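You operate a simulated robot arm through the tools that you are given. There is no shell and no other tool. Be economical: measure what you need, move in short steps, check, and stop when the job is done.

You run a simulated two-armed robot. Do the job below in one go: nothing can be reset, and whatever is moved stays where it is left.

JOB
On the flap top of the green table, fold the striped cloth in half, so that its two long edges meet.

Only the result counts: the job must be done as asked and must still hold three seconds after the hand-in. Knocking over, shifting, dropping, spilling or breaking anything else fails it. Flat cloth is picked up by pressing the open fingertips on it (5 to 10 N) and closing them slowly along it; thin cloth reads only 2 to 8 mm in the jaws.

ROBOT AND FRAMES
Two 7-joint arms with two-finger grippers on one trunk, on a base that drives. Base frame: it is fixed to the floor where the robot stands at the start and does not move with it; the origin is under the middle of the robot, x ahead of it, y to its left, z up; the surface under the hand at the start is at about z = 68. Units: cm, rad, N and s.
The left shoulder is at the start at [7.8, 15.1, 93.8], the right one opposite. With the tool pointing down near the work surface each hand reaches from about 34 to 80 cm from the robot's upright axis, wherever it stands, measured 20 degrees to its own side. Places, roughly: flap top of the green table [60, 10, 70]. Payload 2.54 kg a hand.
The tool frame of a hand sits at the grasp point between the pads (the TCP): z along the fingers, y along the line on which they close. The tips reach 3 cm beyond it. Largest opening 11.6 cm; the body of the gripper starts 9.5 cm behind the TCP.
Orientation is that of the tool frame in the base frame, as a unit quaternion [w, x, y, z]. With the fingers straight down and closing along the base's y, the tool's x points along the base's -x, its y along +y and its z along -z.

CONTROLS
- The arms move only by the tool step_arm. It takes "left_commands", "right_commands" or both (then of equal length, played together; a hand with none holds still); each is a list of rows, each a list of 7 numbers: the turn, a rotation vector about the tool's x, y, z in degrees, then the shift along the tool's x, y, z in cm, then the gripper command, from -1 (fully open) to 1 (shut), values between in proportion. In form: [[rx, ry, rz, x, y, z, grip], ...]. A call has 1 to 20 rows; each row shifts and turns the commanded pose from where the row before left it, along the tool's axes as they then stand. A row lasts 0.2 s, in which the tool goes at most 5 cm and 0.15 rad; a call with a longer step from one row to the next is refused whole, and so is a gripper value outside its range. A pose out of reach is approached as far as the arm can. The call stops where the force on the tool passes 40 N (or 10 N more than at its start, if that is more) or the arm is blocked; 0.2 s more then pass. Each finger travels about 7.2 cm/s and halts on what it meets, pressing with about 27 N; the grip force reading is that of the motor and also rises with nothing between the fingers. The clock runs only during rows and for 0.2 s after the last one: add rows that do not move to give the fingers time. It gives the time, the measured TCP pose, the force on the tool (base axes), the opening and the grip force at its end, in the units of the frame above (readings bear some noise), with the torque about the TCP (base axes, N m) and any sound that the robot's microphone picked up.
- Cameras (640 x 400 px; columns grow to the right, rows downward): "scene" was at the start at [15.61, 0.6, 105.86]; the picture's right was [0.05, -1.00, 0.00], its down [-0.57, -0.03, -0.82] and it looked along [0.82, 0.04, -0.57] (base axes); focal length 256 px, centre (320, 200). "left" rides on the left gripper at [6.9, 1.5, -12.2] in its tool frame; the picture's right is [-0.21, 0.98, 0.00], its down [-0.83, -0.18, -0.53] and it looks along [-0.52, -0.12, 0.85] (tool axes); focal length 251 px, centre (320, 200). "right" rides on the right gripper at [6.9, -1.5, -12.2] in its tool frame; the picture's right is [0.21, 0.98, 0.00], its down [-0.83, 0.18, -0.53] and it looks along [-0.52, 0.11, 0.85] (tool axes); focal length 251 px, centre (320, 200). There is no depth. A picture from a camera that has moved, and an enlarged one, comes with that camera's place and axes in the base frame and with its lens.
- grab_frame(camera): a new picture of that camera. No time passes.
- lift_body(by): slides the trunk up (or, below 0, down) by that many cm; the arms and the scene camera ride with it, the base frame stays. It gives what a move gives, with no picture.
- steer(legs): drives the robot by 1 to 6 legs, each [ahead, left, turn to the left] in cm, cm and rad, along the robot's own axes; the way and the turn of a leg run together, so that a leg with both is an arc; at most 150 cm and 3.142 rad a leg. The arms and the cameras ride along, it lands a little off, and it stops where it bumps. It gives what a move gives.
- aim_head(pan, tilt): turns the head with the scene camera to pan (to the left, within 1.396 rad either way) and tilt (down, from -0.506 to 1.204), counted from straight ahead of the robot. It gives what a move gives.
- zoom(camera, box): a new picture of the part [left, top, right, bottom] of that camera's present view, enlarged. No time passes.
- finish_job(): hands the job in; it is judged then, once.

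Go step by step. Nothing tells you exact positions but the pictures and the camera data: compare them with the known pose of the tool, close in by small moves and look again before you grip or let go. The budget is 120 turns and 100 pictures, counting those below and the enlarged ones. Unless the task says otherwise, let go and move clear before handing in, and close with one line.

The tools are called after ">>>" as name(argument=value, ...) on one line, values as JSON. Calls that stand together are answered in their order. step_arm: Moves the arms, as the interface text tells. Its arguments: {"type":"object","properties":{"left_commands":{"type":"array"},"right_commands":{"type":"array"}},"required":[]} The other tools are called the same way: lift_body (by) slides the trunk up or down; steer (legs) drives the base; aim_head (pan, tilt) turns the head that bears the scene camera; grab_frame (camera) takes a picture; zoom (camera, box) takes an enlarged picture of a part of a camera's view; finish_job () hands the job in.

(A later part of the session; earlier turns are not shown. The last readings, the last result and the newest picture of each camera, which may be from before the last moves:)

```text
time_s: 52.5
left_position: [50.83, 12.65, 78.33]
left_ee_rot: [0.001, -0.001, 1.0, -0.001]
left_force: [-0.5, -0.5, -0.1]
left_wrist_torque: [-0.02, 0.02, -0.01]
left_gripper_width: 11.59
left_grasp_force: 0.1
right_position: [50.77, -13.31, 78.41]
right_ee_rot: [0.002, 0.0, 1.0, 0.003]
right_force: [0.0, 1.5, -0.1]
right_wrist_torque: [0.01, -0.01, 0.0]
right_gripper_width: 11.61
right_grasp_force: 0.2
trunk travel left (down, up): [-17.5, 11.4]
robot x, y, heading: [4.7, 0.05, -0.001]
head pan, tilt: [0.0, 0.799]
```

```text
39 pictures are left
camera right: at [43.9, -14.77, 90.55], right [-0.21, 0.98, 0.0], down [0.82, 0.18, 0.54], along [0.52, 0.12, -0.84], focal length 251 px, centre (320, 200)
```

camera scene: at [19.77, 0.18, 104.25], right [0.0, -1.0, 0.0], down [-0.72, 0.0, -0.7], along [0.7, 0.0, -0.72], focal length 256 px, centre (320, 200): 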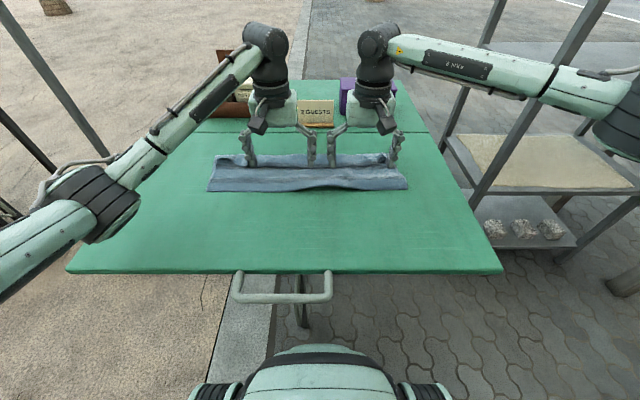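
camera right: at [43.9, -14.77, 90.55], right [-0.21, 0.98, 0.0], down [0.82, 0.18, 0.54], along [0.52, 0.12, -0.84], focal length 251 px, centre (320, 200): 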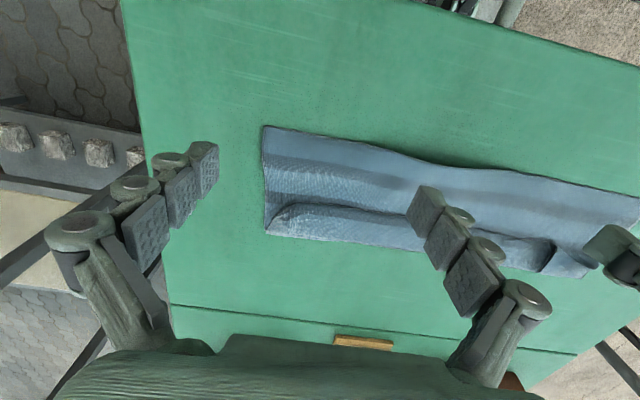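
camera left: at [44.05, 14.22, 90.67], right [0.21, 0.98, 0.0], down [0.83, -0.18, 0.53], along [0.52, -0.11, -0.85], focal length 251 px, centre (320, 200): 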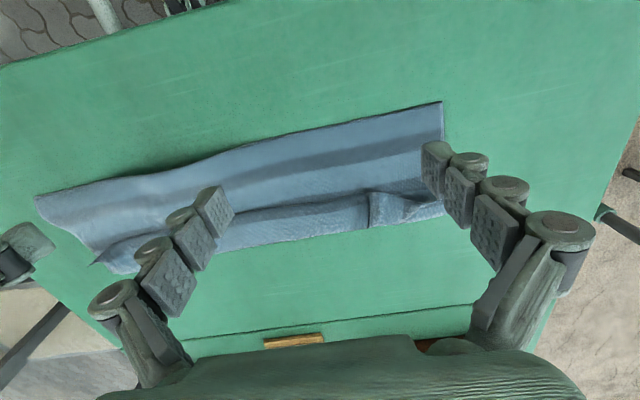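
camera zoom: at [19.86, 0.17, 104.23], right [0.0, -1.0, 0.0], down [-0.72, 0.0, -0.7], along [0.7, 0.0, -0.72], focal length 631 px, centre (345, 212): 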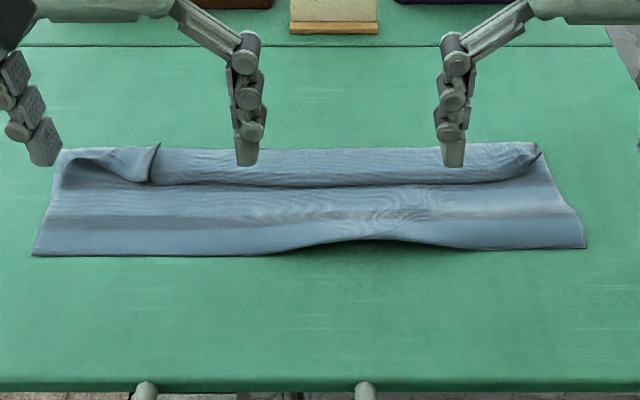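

The cloth is now at x≈51 (fold line) to x≈63 (far edge), with the old pinch ridge standing at about (57–62, 16.3) on the left. I'll zoom in on both ridges to grip them again.

>>> zoom(camera="right", box=[240, 110, 420, 260])

>>> zoom(camera="left", box=[300, 90, 480, 240])

```text
2.67 times, centred on (330, 185) of right
camera zoom: at [43.9, -14.77, 90.55], right [-0.21, 0.98, 0.0], down [0.82, 0.18, 0.54], along [0.52, 0.12, -0.84], focal length 670 px, centre (293, 240)
```

zoom: 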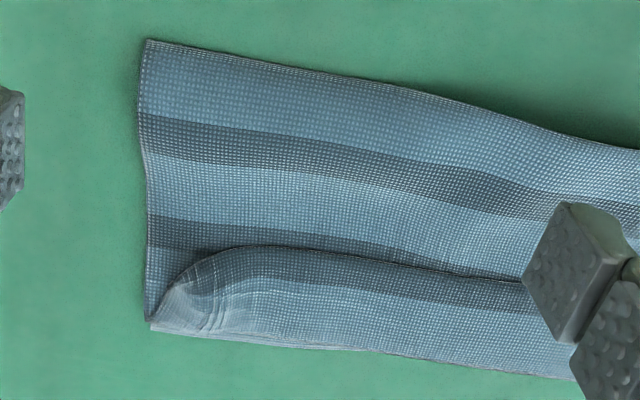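

```text
2.67 times, centred on (390, 165) of left
camera zoom: at [44.05, 14.22, 90.67], right [0.21, 0.98, 0.0], down [0.83, -0.18, 0.53], along [0.52, -0.11, -0.85], focal length 670 px, centre (133, 293)
```

zoom: 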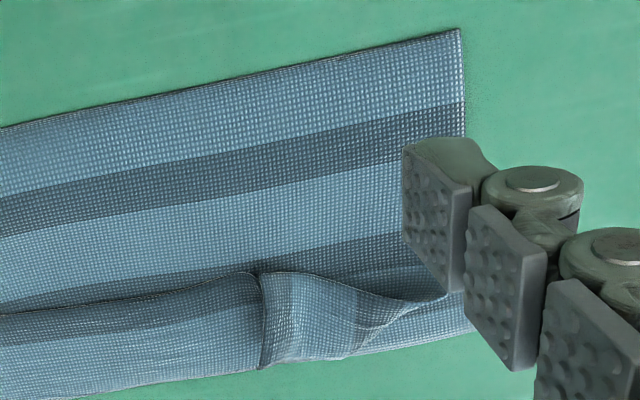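

I'll grip the raised flap on the left, around (58.3, 16.3), and the raised curl on the right, around (59.3, -15). First I'll position both hands above them at half opening.

>>> step_arm(left_commands=[[0, 0, 0, -2.5, 1.2, 0, 0], [0, 0, 0, -2.5, 1.2, 0, 0], [0, 0, 0, -2.5, 1.25, 1, 0], [0, 0, 0, 0, 0, 1.5, 0], [0, 0, 0, 0, 0, 1.5, 0], [0, 0, 0, 0, 0, 1.5, 0], [0, 0, 0, 0, 0, 0, 0]], right_commands=[[0, 0, 0, -2.9, -0.6, 0, 0], [0, 0, 0, -2.8, -0.6, 0, 0], [0, 0, 0, -2.8, -0.5, 1, 0], [0, 0, 0, 0, 0, 1.5, 0], [0, 0, 0, 0, 0, 1.5, 0], [0, 0, 0, 0, 0, 1.5, 0], [0, 0, 0, 0, 0, 0, 0]])

>>> grab_frame(camera="left")

>>> grab_frame(camera="right")

```text
time_s: 54.1
left_position: [58.4, 16.29, 73.01]
left_ee_rot: [0.0, 0.0, 1.0, -0.001]
left_force: [-0.6, -0.2, 0.6]
left_wrist_torque: [0.04, 0.02, 0.01]
left_gripper_width: 5.77
left_grasp_force: 0.0
right_position: [59.42, -14.88, 72.76]
right_ee_rot: [0.002, 0.0, 1.0, 0.004]
right_force: [0.1, 0.5, 0.0]
right_wrist_torque: [0.01, -0.01, 0.04]
right_gripper_width: 5.78
right_grasp_force: 0.0
trunk travel left (down, up): [-17.5, 11.4]
robot x, y, heading: [4.98, -0.35, 0.003]
head pan, tilt: [0.0, 0.799]
```

```text
36 pictures are left
camera left: at [51.53, 17.84, 85.26], right [0.21, 0.98, 0.0], down [0.83, -0.18, 0.53], along [0.52, -0.12, -0.85], focal length 251 px, centre (320, 200)
```

left: 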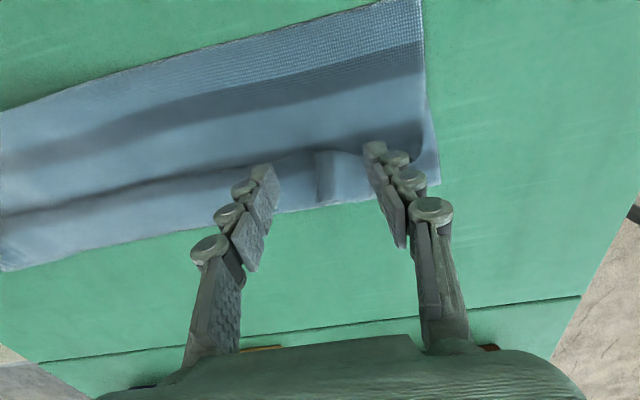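

```text
35 pictures are left
camera right: at [52.51, -16.49, 85.06], right [-0.22, 0.98, 0.0], down [0.82, 0.18, 0.54], along [0.52, 0.12, -0.84], focal length 251 px, centre (320, 200)
```

right: 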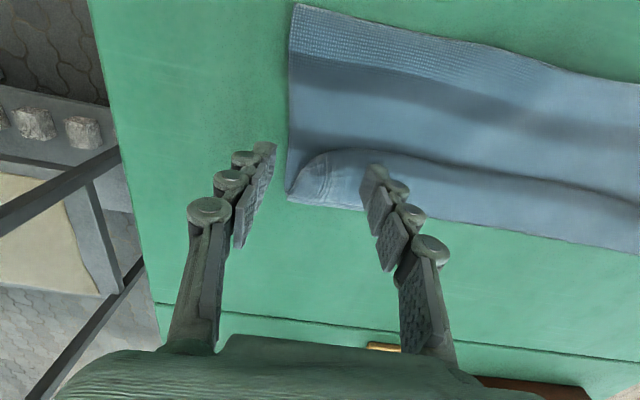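

The left hand is centred on the flap. The right hand's outer finger is off the cloth, so I'll shift it 3.2 cm inward and then lower both.

>>> step_arm(left_commands=[[0, 0, 0, 0, 0, 0.4, 0], [0, 0, 0, 0, 0, 0.4, 0], [0, 0, 0, 0, 0, 0.4, 0], [0, 0, 0, 0, 0, 0.3, 0], [0, 0, 0, 0, 0, 0, 0]], right_commands=[[0, 0, 0, 0.8, 3.2, 0, 0], [0, 0, 0, 0, 0, 0.5, 0], [0, 0, 0, 0, 0, 0.4, 0], [0, 0, 0, 0, 0, 0.4, 0], [0, 0, 0, 0, 0, 0, 0]])

```text
time_s: 55.3
left_position: [58.36, 16.3, 71.59]
left_ee_rot: [0.0, 0.0, 1.0, -0.001]
left_force: [0.0, 0.4, 0.3]
left_wrist_torque: [-0.01, -0.02, -0.03]
left_gripper_width: 5.81
left_grasp_force: 0.0
right_position: [58.59, -11.81, 71.67]
right_ee_rot: [0.002, 0.0, 1.0, 0.003]
right_force: [-0.1, -0.2, 0.3]
right_wrist_torque: [-0.04, 0.01, 0.02]
right_gripper_width: 5.76
right_grasp_force: 0.0
trunk travel left (down, up): [-17.5, 11.4]
robot x, y, heading: [5.06, 0.26, -0.003]
head pan, tilt: [0.0, 0.799]
```

>>> step_arm(left_commands=[[0, 0, 0, 0, 0, 0.2, 0], [0, 0, 0, 0, 0, 0.15, 0], [0, 0, 0, 0, 0, 0, 0]], right_commands=[[0, 0, 0, 0, 0, 0.25, 0], [0, 0, 0, 0, 0, 0.2, 0], [0, 0, 0, 0, 0, 0, 0]])

```text
time_s: 56.1
left_position: [58.37, 16.26, 71.21]
left_ee_rot: [0.001, -0.001, 1.0, 0.0]
left_force: [0.1, 0.4, 2.2]
left_wrist_torque: [0.04, -0.04, 0.0]
left_gripper_width: 5.82
left_grasp_force: 0.2
right_position: [58.71, -11.71, 71.36]
right_ee_rot: [0.003, 0.0, 1.0, 0.003]
right_force: [0.1, -0.1, 3.2]
right_wrist_torque: [-0.09, -0.02, -0.01]
right_gripper_width: 5.86
right_grasp_force: 0.4
trunk travel left (down, up): [-17.5, 11.4]
robot x, y, heading: [5.01, -0.09, -0.002]
head pan, tilt: [0.0, 0.799]
```

Both hands are in light contact, at 2–3 N. The tips extend as they close, so I'll close slowly while raising slightly to keep the pressure light.

>>> step_arm(left_commands=[[0, 0, 0, 0, 0, -0.1, 0.1], [0, 0, 0, 0, 0, -0.1, 0.2], [0, 0, 0, 0, 0, -0.09, 0.3], [0, 0, 0, 0, 0, -0.08, 0.4], [0, 0, 0, 0, 0, -0.06, 0.5], [0, 0, 0, 0, 0, -0.05, 0.6], [0, 0, 0, 0, 0, -0.04, 0.7], [0, 0, 0, 0, 0, -0.03, 0.8], [0, 0, 0, 0, 0, 0, 0.9], [0, 0, 0, 0, 0, 0, 1], [0, 0, 0, 0, 0, 0, 1], [0, 0, 0, 0, 0, 0, 1]], right_commands=[[0, 0, 0, 0, 0, -0.1, 0.1], [0, 0, 0, 0, 0, -0.1, 0.2], [0, 0, 0, 0, 0, -0.09, 0.3], [0, 0, 0, 0, 0, -0.08, 0.4], [0, 0, 0, 0, 0, -0.06, 0.5], [0, 0, 0, 0, 0, -0.05, 0.6], [0, 0, 0, 0, 0, -0.04, 0.7], [0, 0, 0, 0, 0, -0.03, 0.8], [0, 0, 0, 0, 0, 0, 0.9], [0, 0, 0, 0, 0, 0, 1], [0, 0, 0, 0, 0, 0, 1], [0, 0, 0, 0, 0, 0, 1]])

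>>> zoom(camera="right", box=[220, 80, 440, 260])

>>> zoom(camera="left", box=[220, 80, 440, 260])

```text
time_s: 58.7
left_position: [58.51, 16.27, 71.81]
left_ee_rot: [0.0, -0.001, 1.0, 0.0]
left_force: [0.1, -0.1, -0.3]
left_wrist_torque: [0.01, -0.03, 0.0]
left_gripper_width: 0.0
left_grasp_force: 27.0
right_position: [58.6, -11.79, 71.84]
right_ee_rot: [0.002, 0.0, 1.0, 0.003]
right_force: [0.3, 0.2, 0.1]
right_wrist_torque: [0.02, -0.03, -0.02]
right_gripper_width: 0.36
right_grasp_force: 24.8
trunk travel left (down, up): [-17.5, 11.4]
robot x, y, heading: [4.86, -0.14, -0.002]
head pan, tilt: [0.0, 0.799]
```

```text
2.22 times, centred on (330, 170) of right
camera zoom: at [51.69, -13.25, 83.95], right [-0.21, 0.98, 0.0], down [0.82, 0.18, 0.54], along [0.52, 0.12, -0.84], focal length 559 px, centre (298, 267)
```

zoom: 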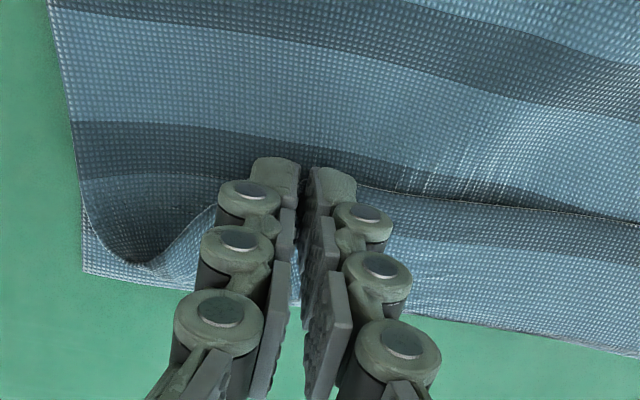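

```text
2.22 times, centred on (330, 170) of left
camera zoom: at [51.56, 17.82, 83.97], right [0.21, 0.98, 0.0], down [0.83, -0.18, 0.53], along [0.52, -0.12, -0.85], focal length 559 px, centre (298, 267)
```

zoom: 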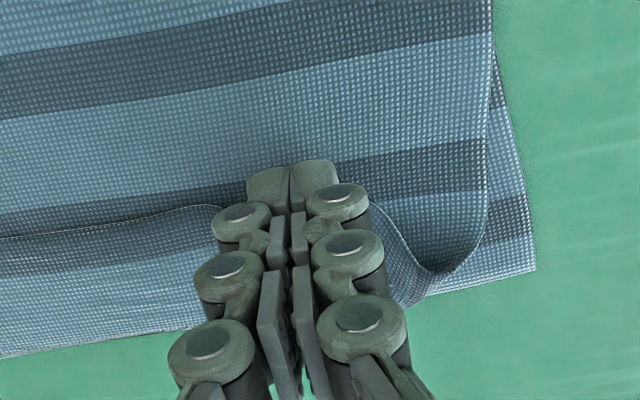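

The right hand has it at 3.6 mm, but the left closed empty. I'll reopen the left, press more firmly and raise less while closing.

>>> step_arm(left_commands=[[0, 0, 0, 0, 0, -1, 1], [0, 0, 0, 0, 0, 0, 0], [0, 0, 0, 0, 0, 0, 0], [0, 0, 0, 0, 0, 0, 0], [0, 0, 0, 0, 0, 0, 0], [0, 0, 0, 0, 0, 1.0, 0], [0, 0, 0, 0, 0, 0.4, 0], [0, 0, 0, 0, 0, 0.25, 0], [0, 0, 0, 0, 0, 0, 0]])

>>> zoom(camera="left", box=[220, 80, 440, 260])

```text
time_s: 60.7
left_position: [58.31, 16.16, 71.09]
left_ee_rot: [0.001, -0.001, 1.0, -0.002]
left_force: [-0.8, 1.2, 5.0]
left_wrist_torque: [-0.1, 0.01, 0.0]
left_gripper_width: 5.86
left_grasp_force: 0.4
right_position: [58.55, -11.65, 71.86]
right_ee_rot: [0.001, 0.0, 1.0, 0.002]
right_force: [-0.4, -0.5, -0.8]
right_wrist_torque: [-0.01, 0.02, 0.01]
right_gripper_width: 0.52
right_grasp_force: 29.8
trunk travel left (down, up): [-17.5, 11.4]
robot x, y, heading: [5.17, -0.02, -0.001]
head pan, tilt: [0.0, 0.799]
```

```text
2.22 times, centred on (330, 170) of left
camera zoom: at [51.54, 17.86, 83.33], right [0.21, 0.98, 0.0], down [0.83, -0.18, 0.54], along [0.52, -0.12, -0.84], focal length 559 px, centre (298, 267)
```

zoom: 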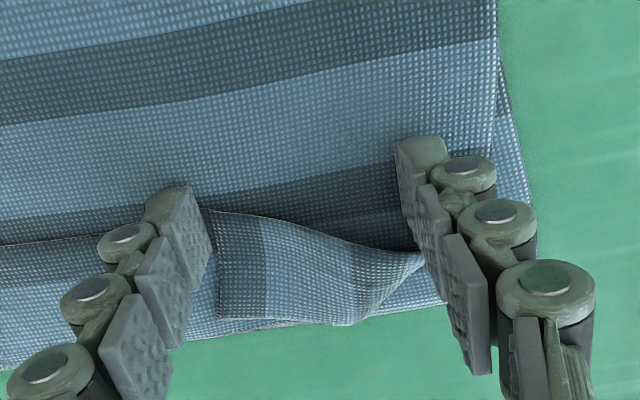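

The flap lies between the fingers but slightly beyond the tips, so I'll shift the left hand 1.2 cm in +x and close there.

>>> step_arm(left_commands=[[0, 0, 0, 0, 0, -0.8, 0], [0, 0, 0, -1.2, 0, 0, 0], [0, 0, 0, 0, 0, 0.5, 0], [0, 0, 0, 0, 0, 0.35, 0], [0, 0, 0, 0, 0, 0, 0], [0, 0, 0, 0, 0, -0.07, 0.1], [0, 0, 0, 0, 0, -0.08, 0.2], [0, 0, 0, 0, 0, -0.07, 0.3], [0, 0, 0, 0, 0, -0.07, 0.4], [0, 0, 0, 0, 0, -0.05, 0.5], [0, 0, 0, 0, 0, -0.05, 0.6], [0, 0, 0, 0, 0, -0.04, 0.7], [0, 0, 0, 0, 0, -0.03, 0.8], [0, 0, 0, 0, 0, 0, 0.9], [0, 0, 0, 0, 0, 0, 1], [0, 0, 0, 0, 0, 0, 1]])

>>> zoom(camera="left", box=[220, 80, 440, 260])

```text
time_s: 64.1
left_position: [59.65, 16.26, 71.57]
left_ee_rot: [0.001, -0.001, 1.0, 0.0]
left_force: [-0.5, -3.4, 4.4]
left_wrist_torque: [0.39, -0.05, -0.04]
left_gripper_width: 0.01
left_grasp_force: 21.2
right_position: [58.67, -11.84, 71.69]
right_ee_rot: [0.001, 0.0, 1.0, 0.002]
right_force: [0.7, -0.6, -2.3]
right_wrist_torque: [0.0, 0.03, 0.01]
right_gripper_width: 0.48
right_grasp_force: 32.9
trunk travel left (down, up): [-17.5, 11.4]
robot x, y, heading: [5.19, -0.18, 0.001]
head pan, tilt: [0.0, 0.799]
```

```text
2.22 times, centred on (330, 170) of left
camera zoom: at [52.74, 17.84, 83.74], right [0.21, 0.98, 0.0], down [0.83, -0.18, 0.53], along [0.52, -0.12, -0.84], focal length 559 px, centre (298, 267)
```

zoom: 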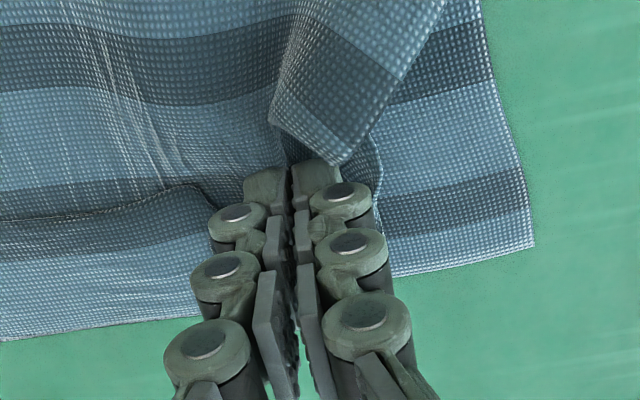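

The left side got gathered. I'll lift both hands slightly to see what each one is holding.

>>> step_arm(left_commands=[[0, 0, 0, 0, 0, -0.7, 1], [0, 0, 0, 0, 0, -0.8, 1], [0, 0, 0, 0, 0, -1, 1], [0, 0, 0, 0, 0, -1, 1], [0, 0, 0, 0, 0, -1, 1], [0, 0, 0, 0, 0, 0, 1]], right_commands=[[0, 0, 0, 0, 0, -0.7, 1], [0, 0, 0, 0, 0, -0.8, 1], [0, 0, 0, 0, 0, -1, 1], [0, 0, 0, 0, 0, -1, 1], [0, 0, 0, 0, 0, -1, 1], [0, 0, 0, 0, 0, 0, 1]])

>>> zoom(camera="scene", box=[180, 110, 440, 240])

>>> grab_frame(camera="left")

```text
time_s: 65.5
left_position: [59.59, 16.3, 76.02]
left_ee_rot: [0.001, -0.001, 1.0, -0.001]
left_force: [0.4, 1.0, 0.1]
left_wrist_torque: [0.02, -0.04, 0.03]
left_gripper_width: 0.44
left_grasp_force: 25.1
right_position: [58.62, -11.73, 76.27]
right_ee_rot: [0.002, -0.001, 1.0, 0.003]
right_force: [0.0, -0.6, -1.6]
right_wrist_torque: [0.0, -0.01, -0.02]
right_gripper_width: 0.48
right_grasp_force: 25.6
trunk travel left (down, up): [-17.5, 11.4]
robot x, y, heading: [4.96, -0.07, 0.003]
head pan, tilt: [0.0, 0.799]
```

```text
2.46 times, centred on (310, 175) of scene
camera zoom: at [19.86, 0.17, 104.23], right [0.0, -1.0, 0.0], down [-0.72, 0.0, -0.7], along [0.7, 0.0, -0.72], focal length 631 px, centre (345, 262)
```

zoom: 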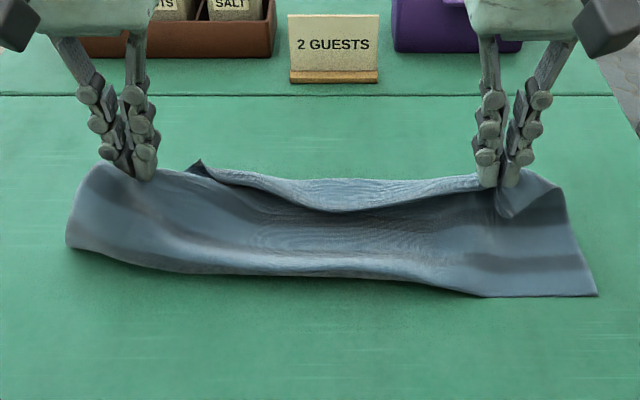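

```text
29 pictures are left
camera left: at [52.78, 17.84, 88.26], right [0.21, 0.98, 0.0], down [0.83, -0.18, 0.53], along [0.52, -0.11, -0.85], focal length 251 px, centre (320, 200)
```

left: 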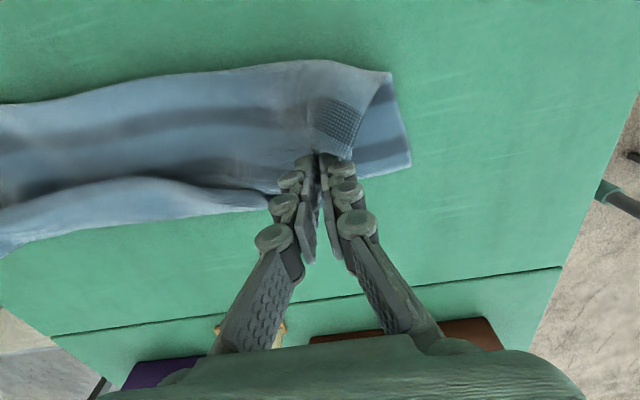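

The left hand is holding the body of the top layer, not its edge. I'll release it and lift clear while the right keeps the edge, then look for the loose corner to grip.

>>> step_arm(left_commands=[[0, 0, 0, 0, 0, 1, 1], [0, 0, 0, 0, 0, 1, 0.6], [0, 0, 0, 0, 0, 0, 0.3], [0, 0, 0, 0, 0, 0, 0.3], [0, 0, 0, 1, 0, -2, 0.3], [0, 0, 0, 1, 1, -4, 0.3], [0, 0, 0, 2, 1, -4, 0.3], [0, 0, 0, 0, 0, 0, 0.3]])

>>> grab_frame(camera="left")

>>> zoom(camera="scene", box=[180, 110, 440, 240])

```text
time_s: 67.3
left_position: [55.67, 18.21, 84.05]
left_ee_rot: [0.0, -0.001, 1.0, -0.001]
left_force: [0.6, -0.2, -0.4]
left_wrist_torque: [0.01, -0.01, 0.03]
left_gripper_width: 4.06
left_grasp_force: 0.1
right_position: [58.61, -11.84, 76.1]
right_ee_rot: [0.002, 0.0, 1.0, 0.002]
right_force: [0.0, 2.1, -1.5]
right_wrist_torque: [0.0, -0.01, -0.02]
right_gripper_width: 0.43
right_grasp_force: 34.5
trunk travel left (down, up): [-17.5, 11.4]
robot x, y, heading: [5.08, 0.05, -0.002]
head pan, tilt: [0.0, 0.799]
```

```text
28 pictures are left
camera left: at [48.73, 19.86, 96.23], right [0.21, 0.98, 0.0], down [0.83, -0.18, 0.53], along [0.52, -0.11, -0.85], focal length 251 px, centre (320, 200)
```

left: 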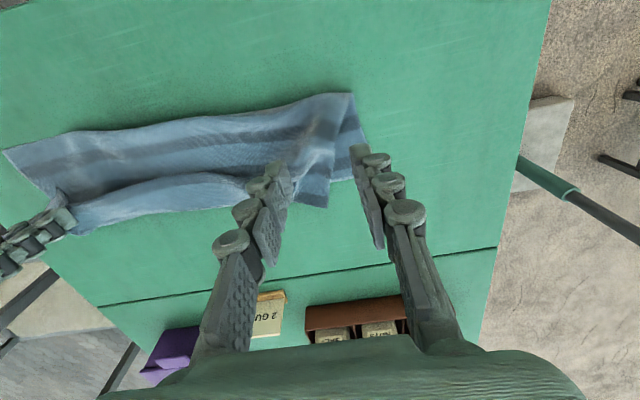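

```text
2.46 times, centred on (310, 175) of scene
camera zoom: at [19.85, 0.17, 104.23], right [0.0, -1.0, 0.0], down [-0.72, 0.0, -0.7], along [0.7, 0.0, -0.72], focal length 631 px, centre (345, 262)
```

zoom: 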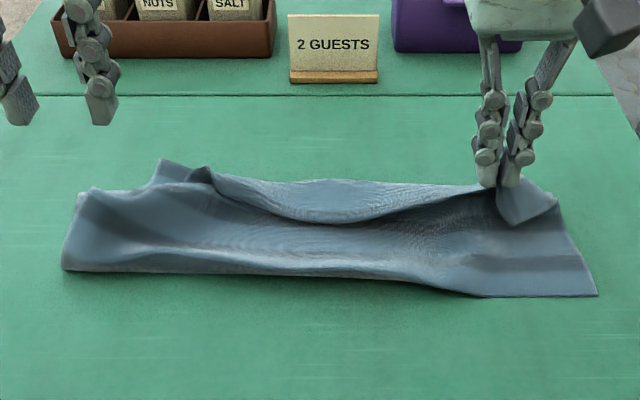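

The left corner is gathered, so I'll unfold and start again cleanly. The right hand will carry its edge back towards the robot in an arc.

>>> step_arm(right_commands=[[0, 0, 0, 1.95, -0.2, -2.5, 1], [0, 0, 0, 1.95, -0.2, -2.5, 1], [0, 0, 0, 1.95, -0.2, -1.5, 1], [0, 0, 0, 1.95, -0.2, -0.5, 1], [0, 0, 0, 1.95, -0.2, 1, 1], [0, 0, 0, 1.95, -0.2, 2.5, 1], [0, 0, 0, 1.95, -0.2, 3.3, 1], [0, 0, 0, 1.95, -0.2, 3.8, 1], [0, 0, 0, 0, 0, 0, 1]])

>>> zoom(camera="scene", box=[160, 120, 460, 280])

```text
time_s: 69.3
left_position: [55.47, 18.31, 83.97]
left_ee_rot: [0.0, -0.001, 1.0, -0.001]
left_force: [0.9, 0.2, 0.0]
left_wrist_torque: [0.0, 0.0, -0.01]
left_gripper_width: 4.02
left_grasp_force: 0.1
right_position: [43.04, -13.43, 72.52]
right_ee_rot: [0.002, 0.0, 1.0, 0.002]
right_force: [0.9, 0.5, 0.8]
right_wrist_torque: [0.01, -0.02, 0.03]
right_gripper_width: 0.12
right_grasp_force: 21.7
trunk travel left (down, up): [-17.5, 11.4]
robot x, y, heading: [4.67, 0.09, -0.0]
head pan, tilt: [0.0, 0.799]
```

```text
2.13 times, centred on (310, 200) of scene
camera zoom: at [19.86, 0.17, 104.23], right [0.0, -1.0, 0.0], down [-0.72, 0.0, -0.7], along [0.7, 0.0, -0.72], focal length 547 px, centre (341, 200)
```

zoom: 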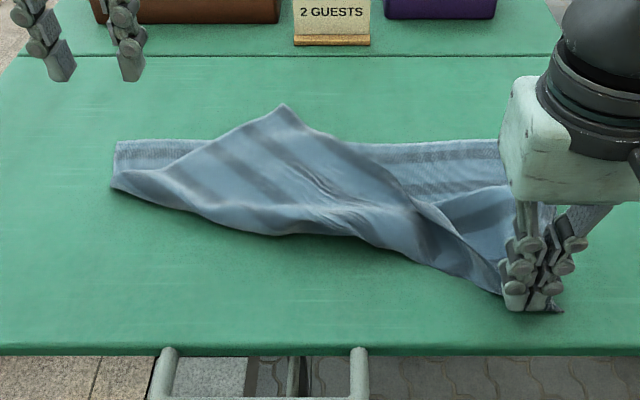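

Now the top layer's left corner lies flat beyond the far edge, near (68, 6.6), and already turned the right way round with its edge outward. I'll move the left hand over it and take a close look.

>>> step_arm(left_commands=[[0, 0, 0, -2.5, -3, 0, 0.3], [0, 0, 0, -2.5, -3, 0, 0.3], [0, 0, 0, -2.5, -3, 1, 0], [0, 0, 0, 0, -1, 1.5, 0], [0, 0, 0, 0, 0, 1.5, 0], [0, 0, 0, 0, 0, 0, 0]])

>>> grab_frame(camera="left")

```text
time_s: 70.7
left_position: [62.96, 8.27, 79.88]
left_ee_rot: [0.0, -0.001, 1.0, -0.001]
left_force: [-0.2, 0.5, 0.4]
left_wrist_torque: [-0.02, 0.0, -0.02]
left_gripper_width: 5.82
left_grasp_force: 0.0
right_position: [43.0, -13.3, 72.75]
right_ee_rot: [0.001, 0.0, 1.0, 0.002]
right_force: [0.4, 0.0, -0.4]
right_wrist_torque: [-0.02, 0.06, -0.01]
right_gripper_width: 0.36
right_grasp_force: 33.7
trunk travel left (down, up): [-17.5, 11.4]
robot x, y, heading: [5.15, -0.17, 0.0]
head pan, tilt: [0.0, 0.799]
```

```text
25 pictures are left
camera left: at [56.28, 9.88, 92.13], right [0.21, 0.98, 0.0], down [0.83, -0.18, 0.53], along [0.52, -0.12, -0.85], focal length 251 px, centre (320, 200)
```

left: 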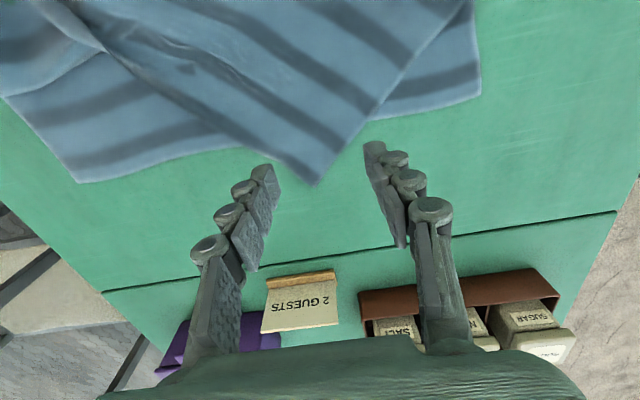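

The corner tip is at (69.2, 6.7). I'll position the left hand at x≈67 on the corner with a narrower opening and lower towards it.

>>> step_arm(left_commands=[[0, 0, 0, -2, -0.8, 0, 0.4], [0, 0, 0, -2, -0.8, 2, 0.4], [0, 0, 0, 0, 0, 2.5, 0.4], [0, 0, 0, 0, 0, 2, 0.4], [0, 0, 0, 0, 0, 1, 0.4], [0, 0, 0, 0, 0, 0.7, 0.4], [0, 0, 0, 0, 0, 0, 0.4]])

>>> zoom(camera="left", box=[200, 60, 440, 240])

```text
time_s: 72.3
left_position: [67.06, 6.68, 71.79]
left_ee_rot: [-0.001, -0.001, 1.0, -0.001]
left_force: [0.1, 0.4, 0.0]
left_wrist_torque: [-0.01, 0.0, 0.0]
left_gripper_width: 3.48
left_grasp_force: 0.0
right_position: [42.97, -13.4, 72.62]
right_ee_rot: [0.002, 0.0, 1.0, 0.003]
right_force: [0.1, 0.1, 3.8]
right_wrist_torque: [0.0, 0.02, 0.02]
right_gripper_width: 0.12
right_grasp_force: 27.9
trunk travel left (down, up): [-17.5, 11.4]
robot x, y, heading: [4.73, 0.14, -0.001]
head pan, tilt: [0.0, 0.799]
```

```text
2.22 times, centred on (320, 150) of left
camera zoom: at [60.27, 8.26, 84.03], right [0.21, 0.98, 0.0], down [0.83, -0.18, 0.53], along [0.52, -0.11, -0.85], focal length 559 px, centre (320, 311)
```

zoom: 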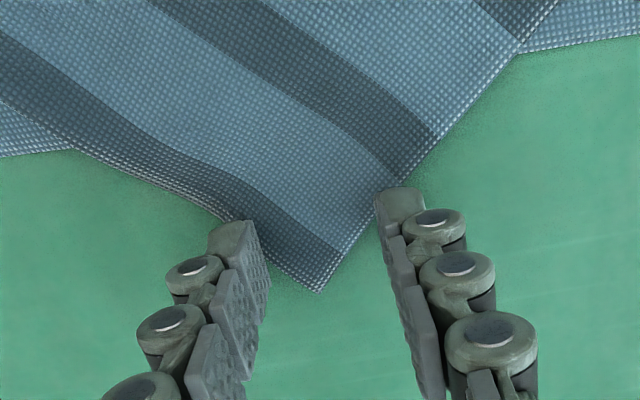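

The fingers straddle the corner nicely. I'll move back 0.8 cm, press and close.

>>> step_arm(left_commands=[[0, 0, 0, 0.8, 0, 0, 0.4], [0, 0, 0, 0, 0, 0.2, 0.4], [0, 0, 0, 0, 0, 0.2, 0.4], [0, 0, 0, 0, 0, 0, 0.4]])

```text
time_s: 73.3
left_position: [66.31, 6.72, 71.35]
left_ee_rot: [0.0, -0.001, 1.0, -0.001]
left_force: [0.7, 0.4, 0.2]
left_wrist_torque: [0.01, 0.01, -0.07]
left_gripper_width: 3.5
left_grasp_force: 0.1
right_position: [43.07, -13.31, 72.62]
right_ee_rot: [0.001, 0.001, 1.0, 0.003]
right_force: [0.4, 1.4, -7.8]
right_wrist_torque: [0.01, 0.06, 0.01]
right_gripper_width: 0.14
right_grasp_force: 21.4
trunk travel left (down, up): [-17.5, 11.4]
robot x, y, heading: [4.86, 0.0, 0.001]
head pan, tilt: [0.0, 0.799]
```

>>> step_arm(left_commands=[[0, 0, 0, 0, 0, 0.12, 0.4], [0, 0, 0, 0, 0, 0.1, 0.4], [0, 0, 0, 0, 0, 0, 0.4]])

```text
time_s: 74.1
left_position: [66.23, 6.67, 71.24]
left_ee_rot: [0.0, -0.001, 1.0, -0.001]
left_force: [0.7, 0.0, 0.0]
left_wrist_torque: [0.03, -0.02, 0.01]
left_gripper_width: 3.48
left_grasp_force: 0.0
right_position: [43.07, -13.31, 72.62]
right_ee_rot: [0.002, 0.0, 1.0, 0.003]
right_force: [0.6, 0.3, 1.1]
right_wrist_torque: [-0.07, -0.02, 0.0]
right_gripper_width: 0.11
right_grasp_force: 21.5
trunk travel left (down, up): [-17.5, 11.4]
robot x, y, heading: [5.27, -0.04, 0.0]
head pan, tilt: [0.0, 0.799]
```

>>> step_arm(left_commands=[[0, 0, 0, 0, 0, 0.12, 0.4], [0, 0, 0, 0, 0, 0.1, 0.4], [0, 0, 0, 0, 0, 0, 0.4]])

```text
time_s: 74.9
left_position: [66.27, 6.68, 71.08]
left_ee_rot: [0.001, -0.001, 1.0, -0.001]
left_force: [0.7, 0.9, 8.2]
left_wrist_torque: [0.05, 0.02, 0.02]
left_gripper_width: 3.49
left_grasp_force: 0.1
right_position: [42.9, -13.31, 72.69]
right_ee_rot: [0.003, 0.001, 1.0, 0.003]
right_force: [-0.2, -0.3, 1.4]
right_wrist_torque: [-0.03, -0.1, -0.05]
right_gripper_width: 0.07
right_grasp_force: 22.0
trunk travel left (down, up): [-17.5, 11.4]
robot x, y, heading: [4.92, -0.15, -0.0]
head pan, tilt: [0.0, 0.799]
```

There's 8 N of pressure now, so I'll close slowly with slight compensation.

>>> step_arm(left_commands=[[0, 0, 0, 0, 0, -0.03, 0.46], [0, 0, 0, 0, 0, -0.04, 0.52], [0, 0, 0, 0, 0, -0.03, 0.58], [0, 0, 0, 0, 0, -0.03, 0.64], [0, 0, 0, 0, 0, -0.02, 0.7], [0, 0, 0, 0, 0, -0.02, 0.76], [0, 0, 0, 0, 0, -0.01, 0.82], [0, 0, 0, 0, 0, -0.01, 0.88], [0, 0, 0, 0, 0, 0, 0.94], [0, 0, 0, 0, 0, 0, 1], [0, 0, 0, 0, 0, 0, 1], [0, 0, 0, 0, 0, -0.7, 1], [0, 0, 0, 0, 0, -0.7, 1]])

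>>> zoom(camera="left", box=[200, 60, 440, 240])

```text
time_s: 77.7
left_position: [66.34, 6.62, 72.49]
left_ee_rot: [0.0, 0.0, 1.0, -0.001]
left_force: [-0.3, 0.4, -0.4]
left_wrist_torque: [-0.01, 0.02, -0.02]
left_gripper_width: 0.02
left_grasp_force: 26.9
right_position: [43.03, -13.37, 72.66]
right_ee_rot: [0.001, 0.0, 1.0, 0.003]
right_force: [-0.1, 0.6, -0.9]
right_wrist_torque: [0.02, 0.04, 0.01]
right_gripper_width: 0.32
right_grasp_force: 24.6
trunk travel left (down, up): [-17.5, 11.4]
robot x, y, heading: [5.41, -0.13, -0.007]
head pan, tilt: [0.0, 0.799]
```

```text
2.22 times, centred on (320, 150) of left
camera zoom: at [59.46, 8.22, 84.78], right [0.21, 0.98, 0.0], down [0.83, -0.18, 0.53], along [0.52, -0.12, -0.85], focal length 559 px, centre (320, 311)
```

zoom: 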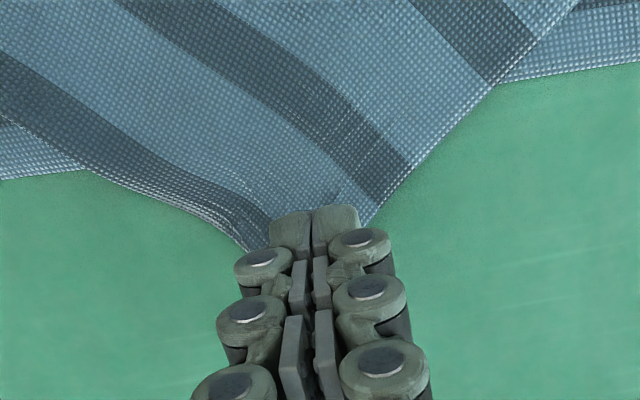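

It missed because the corner is too narrow there. I'll use a wider opening further in, at x≈64.8, with more pressure.

>>> step_arm(left_commands=[[0, 0, 0, 1.5, 0, -0.6, 0.5], [0, 0, 0, 0, 0, 0, 0], [0, 0, 0, 0, 0, 0, 0], [0, 0, 0, 0, 0, 0, 0], [0, 0, 0, 0, 0, 1.2, 0], [0, 0, 0, 0, 0, 0.7, 0], [0, 0, 0, 0, 0, 0.15, 0], [0, 0, 0, 0, 0, 0, 0]])

```text
time_s: 79.5
left_position: [64.77, 6.77, 71.17]
left_ee_rot: [0.0, -0.001, 1.0, -0.002]
left_force: [0.0, -0.4, 0.8]
left_wrist_torque: [0.02, 0.0, 0.0]
left_gripper_width: 5.81
left_grasp_force: 0.3
right_position: [43.03, -13.41, 72.67]
right_ee_rot: [0.003, 0.0, 1.0, 0.003]
right_force: [-0.6, 0.6, 0.4]
right_wrist_torque: [0.04, 0.0, -0.01]
right_gripper_width: 0.4
right_grasp_force: 24.8
trunk travel left (down, up): [-17.5, 11.4]
robot x, y, heading: [4.9, 0.08, 0.001]
head pan, tilt: [0.0, 0.799]
```

>>> step_arm(left_commands=[[0, 0, 0, 0, 0, 0.15, 0], [0, 0, 0, 0, 0, 0.1, 0], [0, 0, 0, 0, 0, 0.1, 0], [0, 0, 0, 0, 0, 0, 0]])

```text
time_s: 80.5
left_position: [64.7, 6.63, 70.88]
left_ee_rot: [0.0, 0.0, 1.0, 0.0]
left_force: [0.6, 0.0, 6.4]
left_wrist_torque: [-0.14, 0.06, 0.02]
left_gripper_width: 5.87
left_grasp_force: 0.5
right_position: [42.89, -13.32, 72.68]
right_ee_rot: [0.002, 0.0, 1.0, 0.002]
right_force: [0.4, 0.0, -2.2]
right_wrist_torque: [0.01, 0.0, 0.02]
right_gripper_width: 0.47
right_grasp_force: 31.2
trunk travel left (down, up): [-17.5, 11.4]
robot x, y, heading: [4.82, -0.04, 0.003]
head pan, tilt: [0.0, 0.799]
```

>>> step_arm(left_commands=[[0, 0, 0, 0, 0, -0.06, 0.08], [0, 0, 0, 0, 0, -0.06, 0.16], [0, 0, 0, 0, 0, -0.06, 0.24], [0, 0, 0, 0, 0, -0.05, 0.32], [0, 0, 0, 0, 0, -0.05, 0.4], [0, 0, 0, 0, 0, -0.03, 0.48], [0, 0, 0, 0, 0, -0.03, 0.56], [0, 0, 0, 0, 0, -0.02, 0.64], [0, 0, 0, 0, 0, -0.01, 0.72], [0, 0, 0, 0, 0, 0, 0.8], [0, 0, 0, 0, 0, 0, 0.88], [0, 0, 0, 0, 0, 0, 0.95], [0, 0, 0, 0, 0, 0, 1], [0, 0, 0, 0, 0, 0, 1], [0, 0, 0, 0, 0, -0.7, 1], [0, 0, 0, 0, 0, -0.7, 1]])

>>> zoom(camera="left", box=[200, 60, 440, 240])

```text
time_s: 83.9
left_position: [64.76, 6.6, 72.57]
left_ee_rot: [0.0, -0.001, 1.0, 0.0]
left_force: [0.1, -0.4, 0.3]
left_wrist_torque: [-0.01, 0.01, 0.03]
left_gripper_width: 0.31
left_grasp_force: 23.6
right_position: [43.0, -13.46, 72.62]
right_ee_rot: [0.001, 0.001, 1.0, 0.003]
right_force: [-0.1, 0.3, -1.5]
right_wrist_torque: [-0.02, -0.01, 0.02]
right_gripper_width: 0.23
right_grasp_force: 23.6
trunk travel left (down, up): [-17.5, 11.4]
robot x, y, heading: [5.4, -0.07, 0.001]
head pan, tilt: [0.0, 0.799]
```

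```text
2.22 times, centred on (320, 150) of left
camera zoom: at [57.96, 8.25, 84.71], right [0.21, 0.98, 0.0], down [0.83, -0.18, 0.53], along [0.52, -0.11, -0.85], focal length 559 px, centre (320, 311)
```

zoom: 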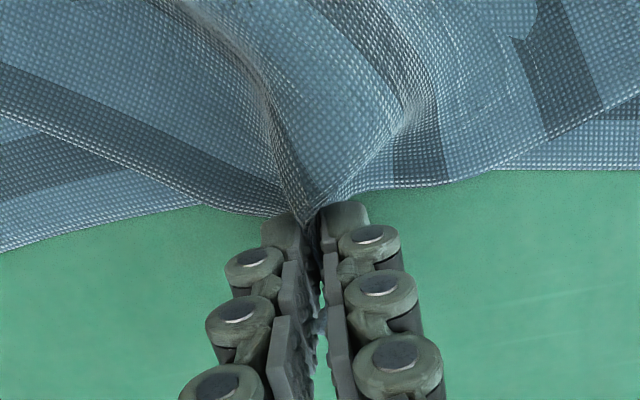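

The left hand holds the corner at 3.1 mm, the right way round. Next I'll lift the left slightly and swing the right hand's edge back over to the far side, held high.

>>> step_arm(left_commands=[[0, 0, 0, 0, 0, -1, 1], [0, 0, 0, 0, 0, -1, 1], [0, 0, 0, 0, 0.5, -1, 1], [0, 0, 0, 0, 0.5, -1, 1], [0, 0, 0, 0, 1, 0, 1], [0, 0, 0, 0, 1, 0, 1], [0, 0, 0, 0, 1, 0, 1], [0, 0, 0, 0, 1, 0, 1], [0, 0, 0, 0, 1, 0, 1], [0, 0, 0, 0, 1, 0, 1], [0, 0, 0, 0, 0, 0, 1]], right_commands=[[0, 0, 0, -1.6, 0.15, -2.5, 1], [0, 0, 0, -2.2, 0.15, -2.5, 1], [0, 0, 0, -2.4, 0.15, -2, 1], [0, 0, 0, -2.4, 0.15, -1.5, 1], [0, 0, 0, -2.4, 0.15, -0.5, 1], [0, 0, 0, -2.4, 0.15, 0, 1], [0, 0, 0, -2.4, 0.15, 0.5, 1], [0, 0, 0, -2.4, 0.15, 0.5, 1], [0, 0, 0, -2.4, 0.15, 0.5, 1], [0, 0, 0, -2.4, 0.15, 0.5, 1], [0, 0, 0, 0, 0, 0, 1]])

>>> zoom(camera="scene", box=[160, 90, 460, 250])

```text
time_s: 86.3
left_position: [64.8, 13.65, 76.51]
left_ee_rot: [0.0, 0.0, 1.0, -0.001]
left_force: [-0.3, 0.0, -1.3]
left_wrist_torque: [0.01, 0.0, -0.02]
left_gripper_width: 0.24
left_grasp_force: 22.3
right_position: [65.94, -11.82, 79.79]
right_ee_rot: [0.002, 0.0, 1.0, 0.002]
right_force: [-1.1, -0.2, -0.2]
right_wrist_torque: [0.04, 0.0, 0.01]
right_gripper_width: 0.0
right_grasp_force: 27.3
trunk travel left (down, up): [-17.5, 11.4]
robot x, y, heading: [5.11, -0.0, -0.001]
head pan, tilt: [0.0, 0.799]
```

```text
2.13 times, centred on (310, 170) of scene
camera zoom: at [19.85, 0.18, 104.23], right [0.0, -1.0, 0.0], down [-0.72, 0.0, -0.7], along [0.7, 0.0, -0.72], focal length 547 px, centre (341, 264)
```

zoom: 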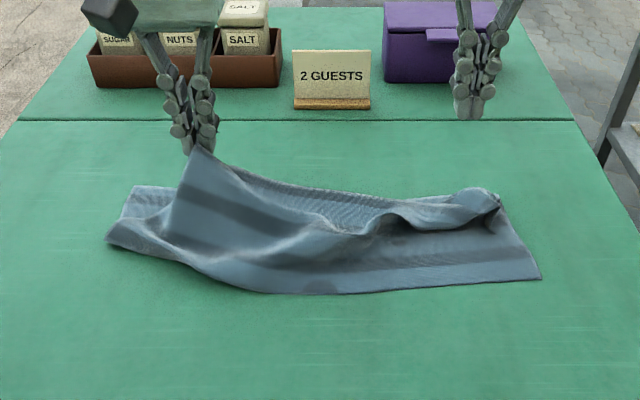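

The right grip slipped, but its edge fell back on the far side. I'll finish the left by carrying the corner to the far-left corner, turning it 45°, and lowering.

>>> step_arm(left_commands=[[0, 0, 0, 1.0, 2, -0.5, 1], [0, 0, 0, 1.0, 2, 0, 1], [0, 0, 0, 1.0, 2, 0, 1], [0, 0, 0, 1.0, 2, 0, 1], [0, 0, -7.5, 0, 0, 0, 1], [0, 0, -7.5, 0, 0, 0, 1], [0, 0, -7.5, 0, 0, 0, 1], [0, 0, -7.5, 0, 0, 0, 1], [0, 0, -7.5, 0, 0, 0, 1], [0, 0, -7.5, 0, 0, 0, 1], [0, 0, 0, 0, 0, 1.5, 1], [0, 0, 0, 0, 0, 1.5, 1], [0, 0, 0, 0, 0, 1, 1], [0, 0, 0, 0, 0, 0, 1]], right_commands=[[0, 0, 0, 0, 0, 0, 1], [0, 0, 0, 1, 0, 0, 0], [0, 0, 0, 1, 0, 0, 0], [0, 0, 0, 1, 0, 0, 0], [0, 0, 0, 1, 0, 0, 0], [0, 0, 0, 1, 0, 0, 0], [0, 0, 0, 1, 0, 0, 0], [0, 0, 0, 1, 0, 0, 0], [0, 0, 0, 1, 0, 0, 0], [0, 0, 0, 0, 0, 0, 0], [0, 0, 0, 0, 0, 0, 0], [0, 0, 0, 0, 0, 0, 0], [0, 0, 0, 0, 0, 0, 0], [0, 0, 0, 0, 0, 0, 0]])

>>> grab_frame(camera="right")

>>> zoom(camera="left", box=[160, 40, 480, 240])

```text
time_s: 89.3
left_position: [60.81, 21.59, 73.0]
left_ee_rot: [0.0, -0.383, 0.924, -0.001]
left_force: [-0.4, 0.0, -1.5]
left_wrist_torque: [0.04, 0.0, 0.04]
left_gripper_width: 0.25
left_grasp_force: 23.1
right_position: [57.95, -12.0, 79.72]
right_ee_rot: [0.002, 0.0, 1.0, 0.003]
right_force: [-0.4, 0.6, 0.2]
right_wrist_torque: [-0.05, -0.01, 0.01]
right_gripper_width: 5.8
right_grasp_force: 0.2
trunk travel left (down, up): [-17.5, 11.4]
robot x, y, heading: [4.74, -0.09, 0.003]
head pan, tilt: [0.0, 0.799]
```

```text
20 pictures are left
camera right: at [51.08, -13.38, 91.84], right [-0.21, 0.98, 0.0], down [0.82, 0.18, 0.54], along [0.52, 0.12, -0.84], focal length 251 px, centre (320, 200)
```

right: 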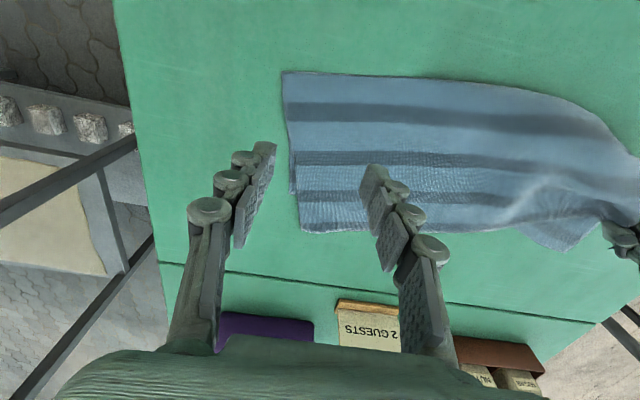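

```text
2.00 times, centred on (320, 140) of left
camera zoom: at [54.82, 17.9, 85.28], right [-0.54, 0.84, 0.0], down [0.71, 0.46, 0.53], along [0.45, 0.29, -0.85], focal length 503 px, centre (320, 320)
```

zoom: 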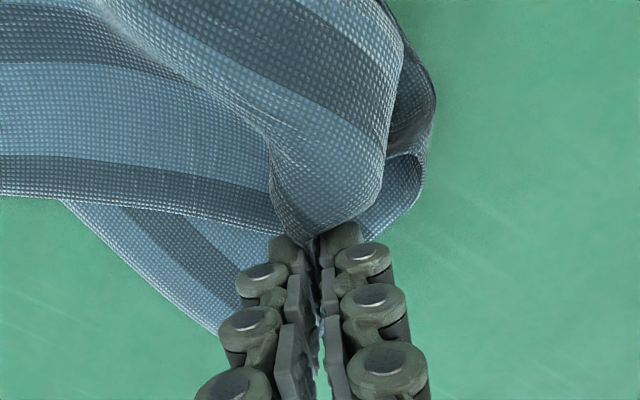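

The right side now looks good: the top layer is laid out flat beyond the lower edge. I'll check the whole scene.

>>> zoom(camera="scene", box=[180, 110, 440, 240])

```text
2.46 times, centred on (310, 175) of scene
camera zoom: at [19.85, 0.17, 104.23], right [0.0, -1.0, 0.0], down [-0.72, 0.0, -0.7], along [0.7, 0.0, -0.72], focal length 631 px, centre (345, 262)
```

zoom: 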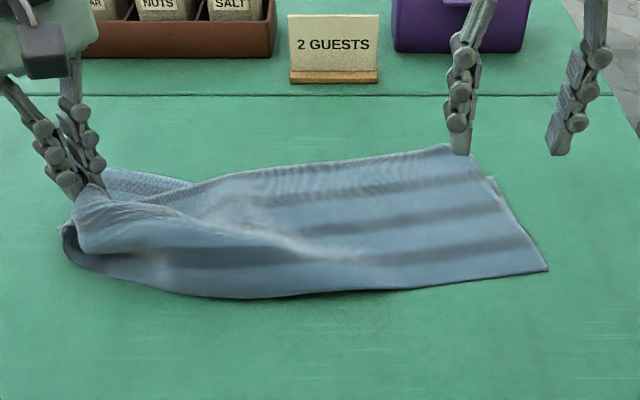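

The fold is mostly there. The lower layer's far-left corner is near (67, 23), so I'll shift the left pinch by about (+3, -1.5), lower, release and rise.

>>> step_arm(left_commands=[[0, 0, 0, -0.6, -1.6, 0, 1], [0, 0, 0, -0.5, -1.6, 0, 1], [0, 0, 0, 0, 0, 0.6, 1], [0, 0, 0, 0, 0, 0.5, 1], [0, 0, 0, 0, 0, 0, 0.8], [0, 0, 0, 0, 0, 0, 0.6], [0, 0, 0, 0, 0, 0, 0.5], [0, 0, 0, 0, 0, -1, 0.5], [0, 0, 0, 0, 0, -2, 0.5], [0, 0, 0, 0, 0, -3, 0.5], [0, 0, 0, 2, 0, -3, 0.5], [0, 0, 0, 3, 0, -3, 0.5], [0, 0, 0, 0, 0, 0, 0.5]])

>>> grab_frame(camera="left")

>>> zoom(camera="scene", box=[180, 110, 440, 240])

```text
time_s: 92.1
left_position: [60.1, 16.69, 84.01]
left_ee_rot: [0.001, -0.383, 0.924, -0.001]
left_force: [-1.4, -0.4, 0.2]
left_wrist_torque: [-0.03, -0.03, 0.03]
left_gripper_width: 2.92
left_grasp_force: 0.1
right_position: [58.01, -11.86, 79.67]
right_ee_rot: [0.002, 0.0, 1.0, 0.001]
right_force: [0.2, -0.1, 0.5]
right_wrist_torque: [-0.02, -0.01, -0.02]
right_gripper_width: 5.8
right_grasp_force: 0.1
trunk travel left (down, up): [-17.5, 11.4]
robot x, y, heading: [4.89, 0.11, -0.003]
head pan, tilt: [0.0, 0.799]
```

```text
17 pictures are left
camera left: at [54.27, 12.88, 96.29], right [-0.54, 0.84, 0.0], down [0.71, 0.46, 0.53], along [0.45, 0.29, -0.85], focal length 251 px, centre (320, 200)
```

left: 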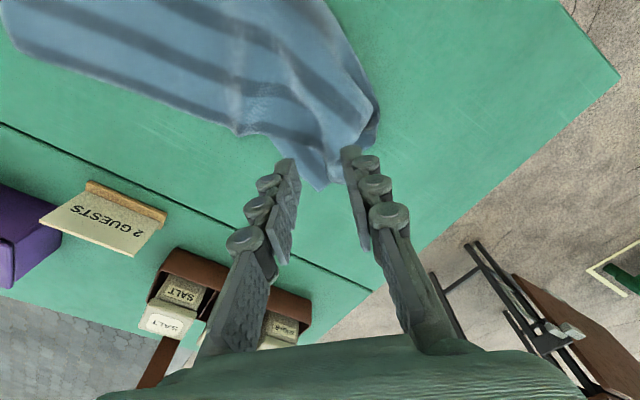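

```text
2.46 times, centred on (310, 175) of scene
camera zoom: at [19.86, 0.17, 104.23], right [0.0, -1.0, 0.0], down [-0.72, 0.0, -0.7], along [0.7, 0.0, -0.72], focal length 631 px, centre (345, 262)
```

zoom: 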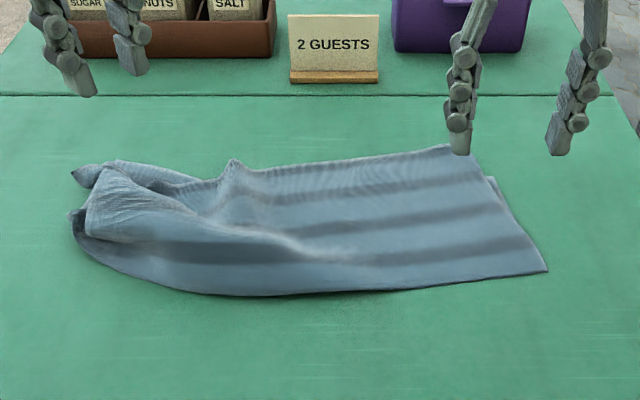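

>>> zoom(camera="left", box=[190, 20, 420, 200])

```text
2.22 times, centred on (305, 110) of left
camera zoom: at [54.27, 12.88, 96.29], right [-0.54, 0.84, 0.0], down [0.71, 0.46, 0.53], along [0.45, 0.29, -0.85], focal length 559 px, centre (353, 400)
```

zoom: 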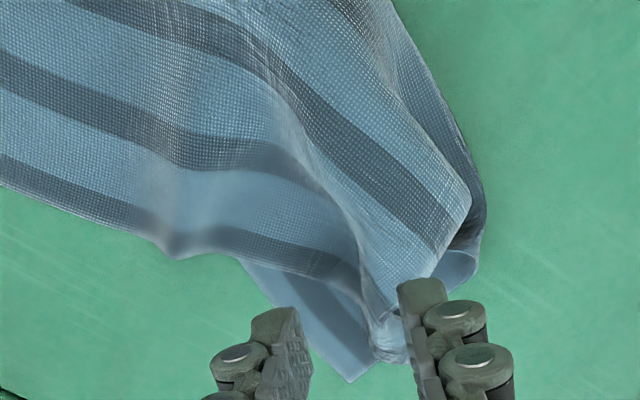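

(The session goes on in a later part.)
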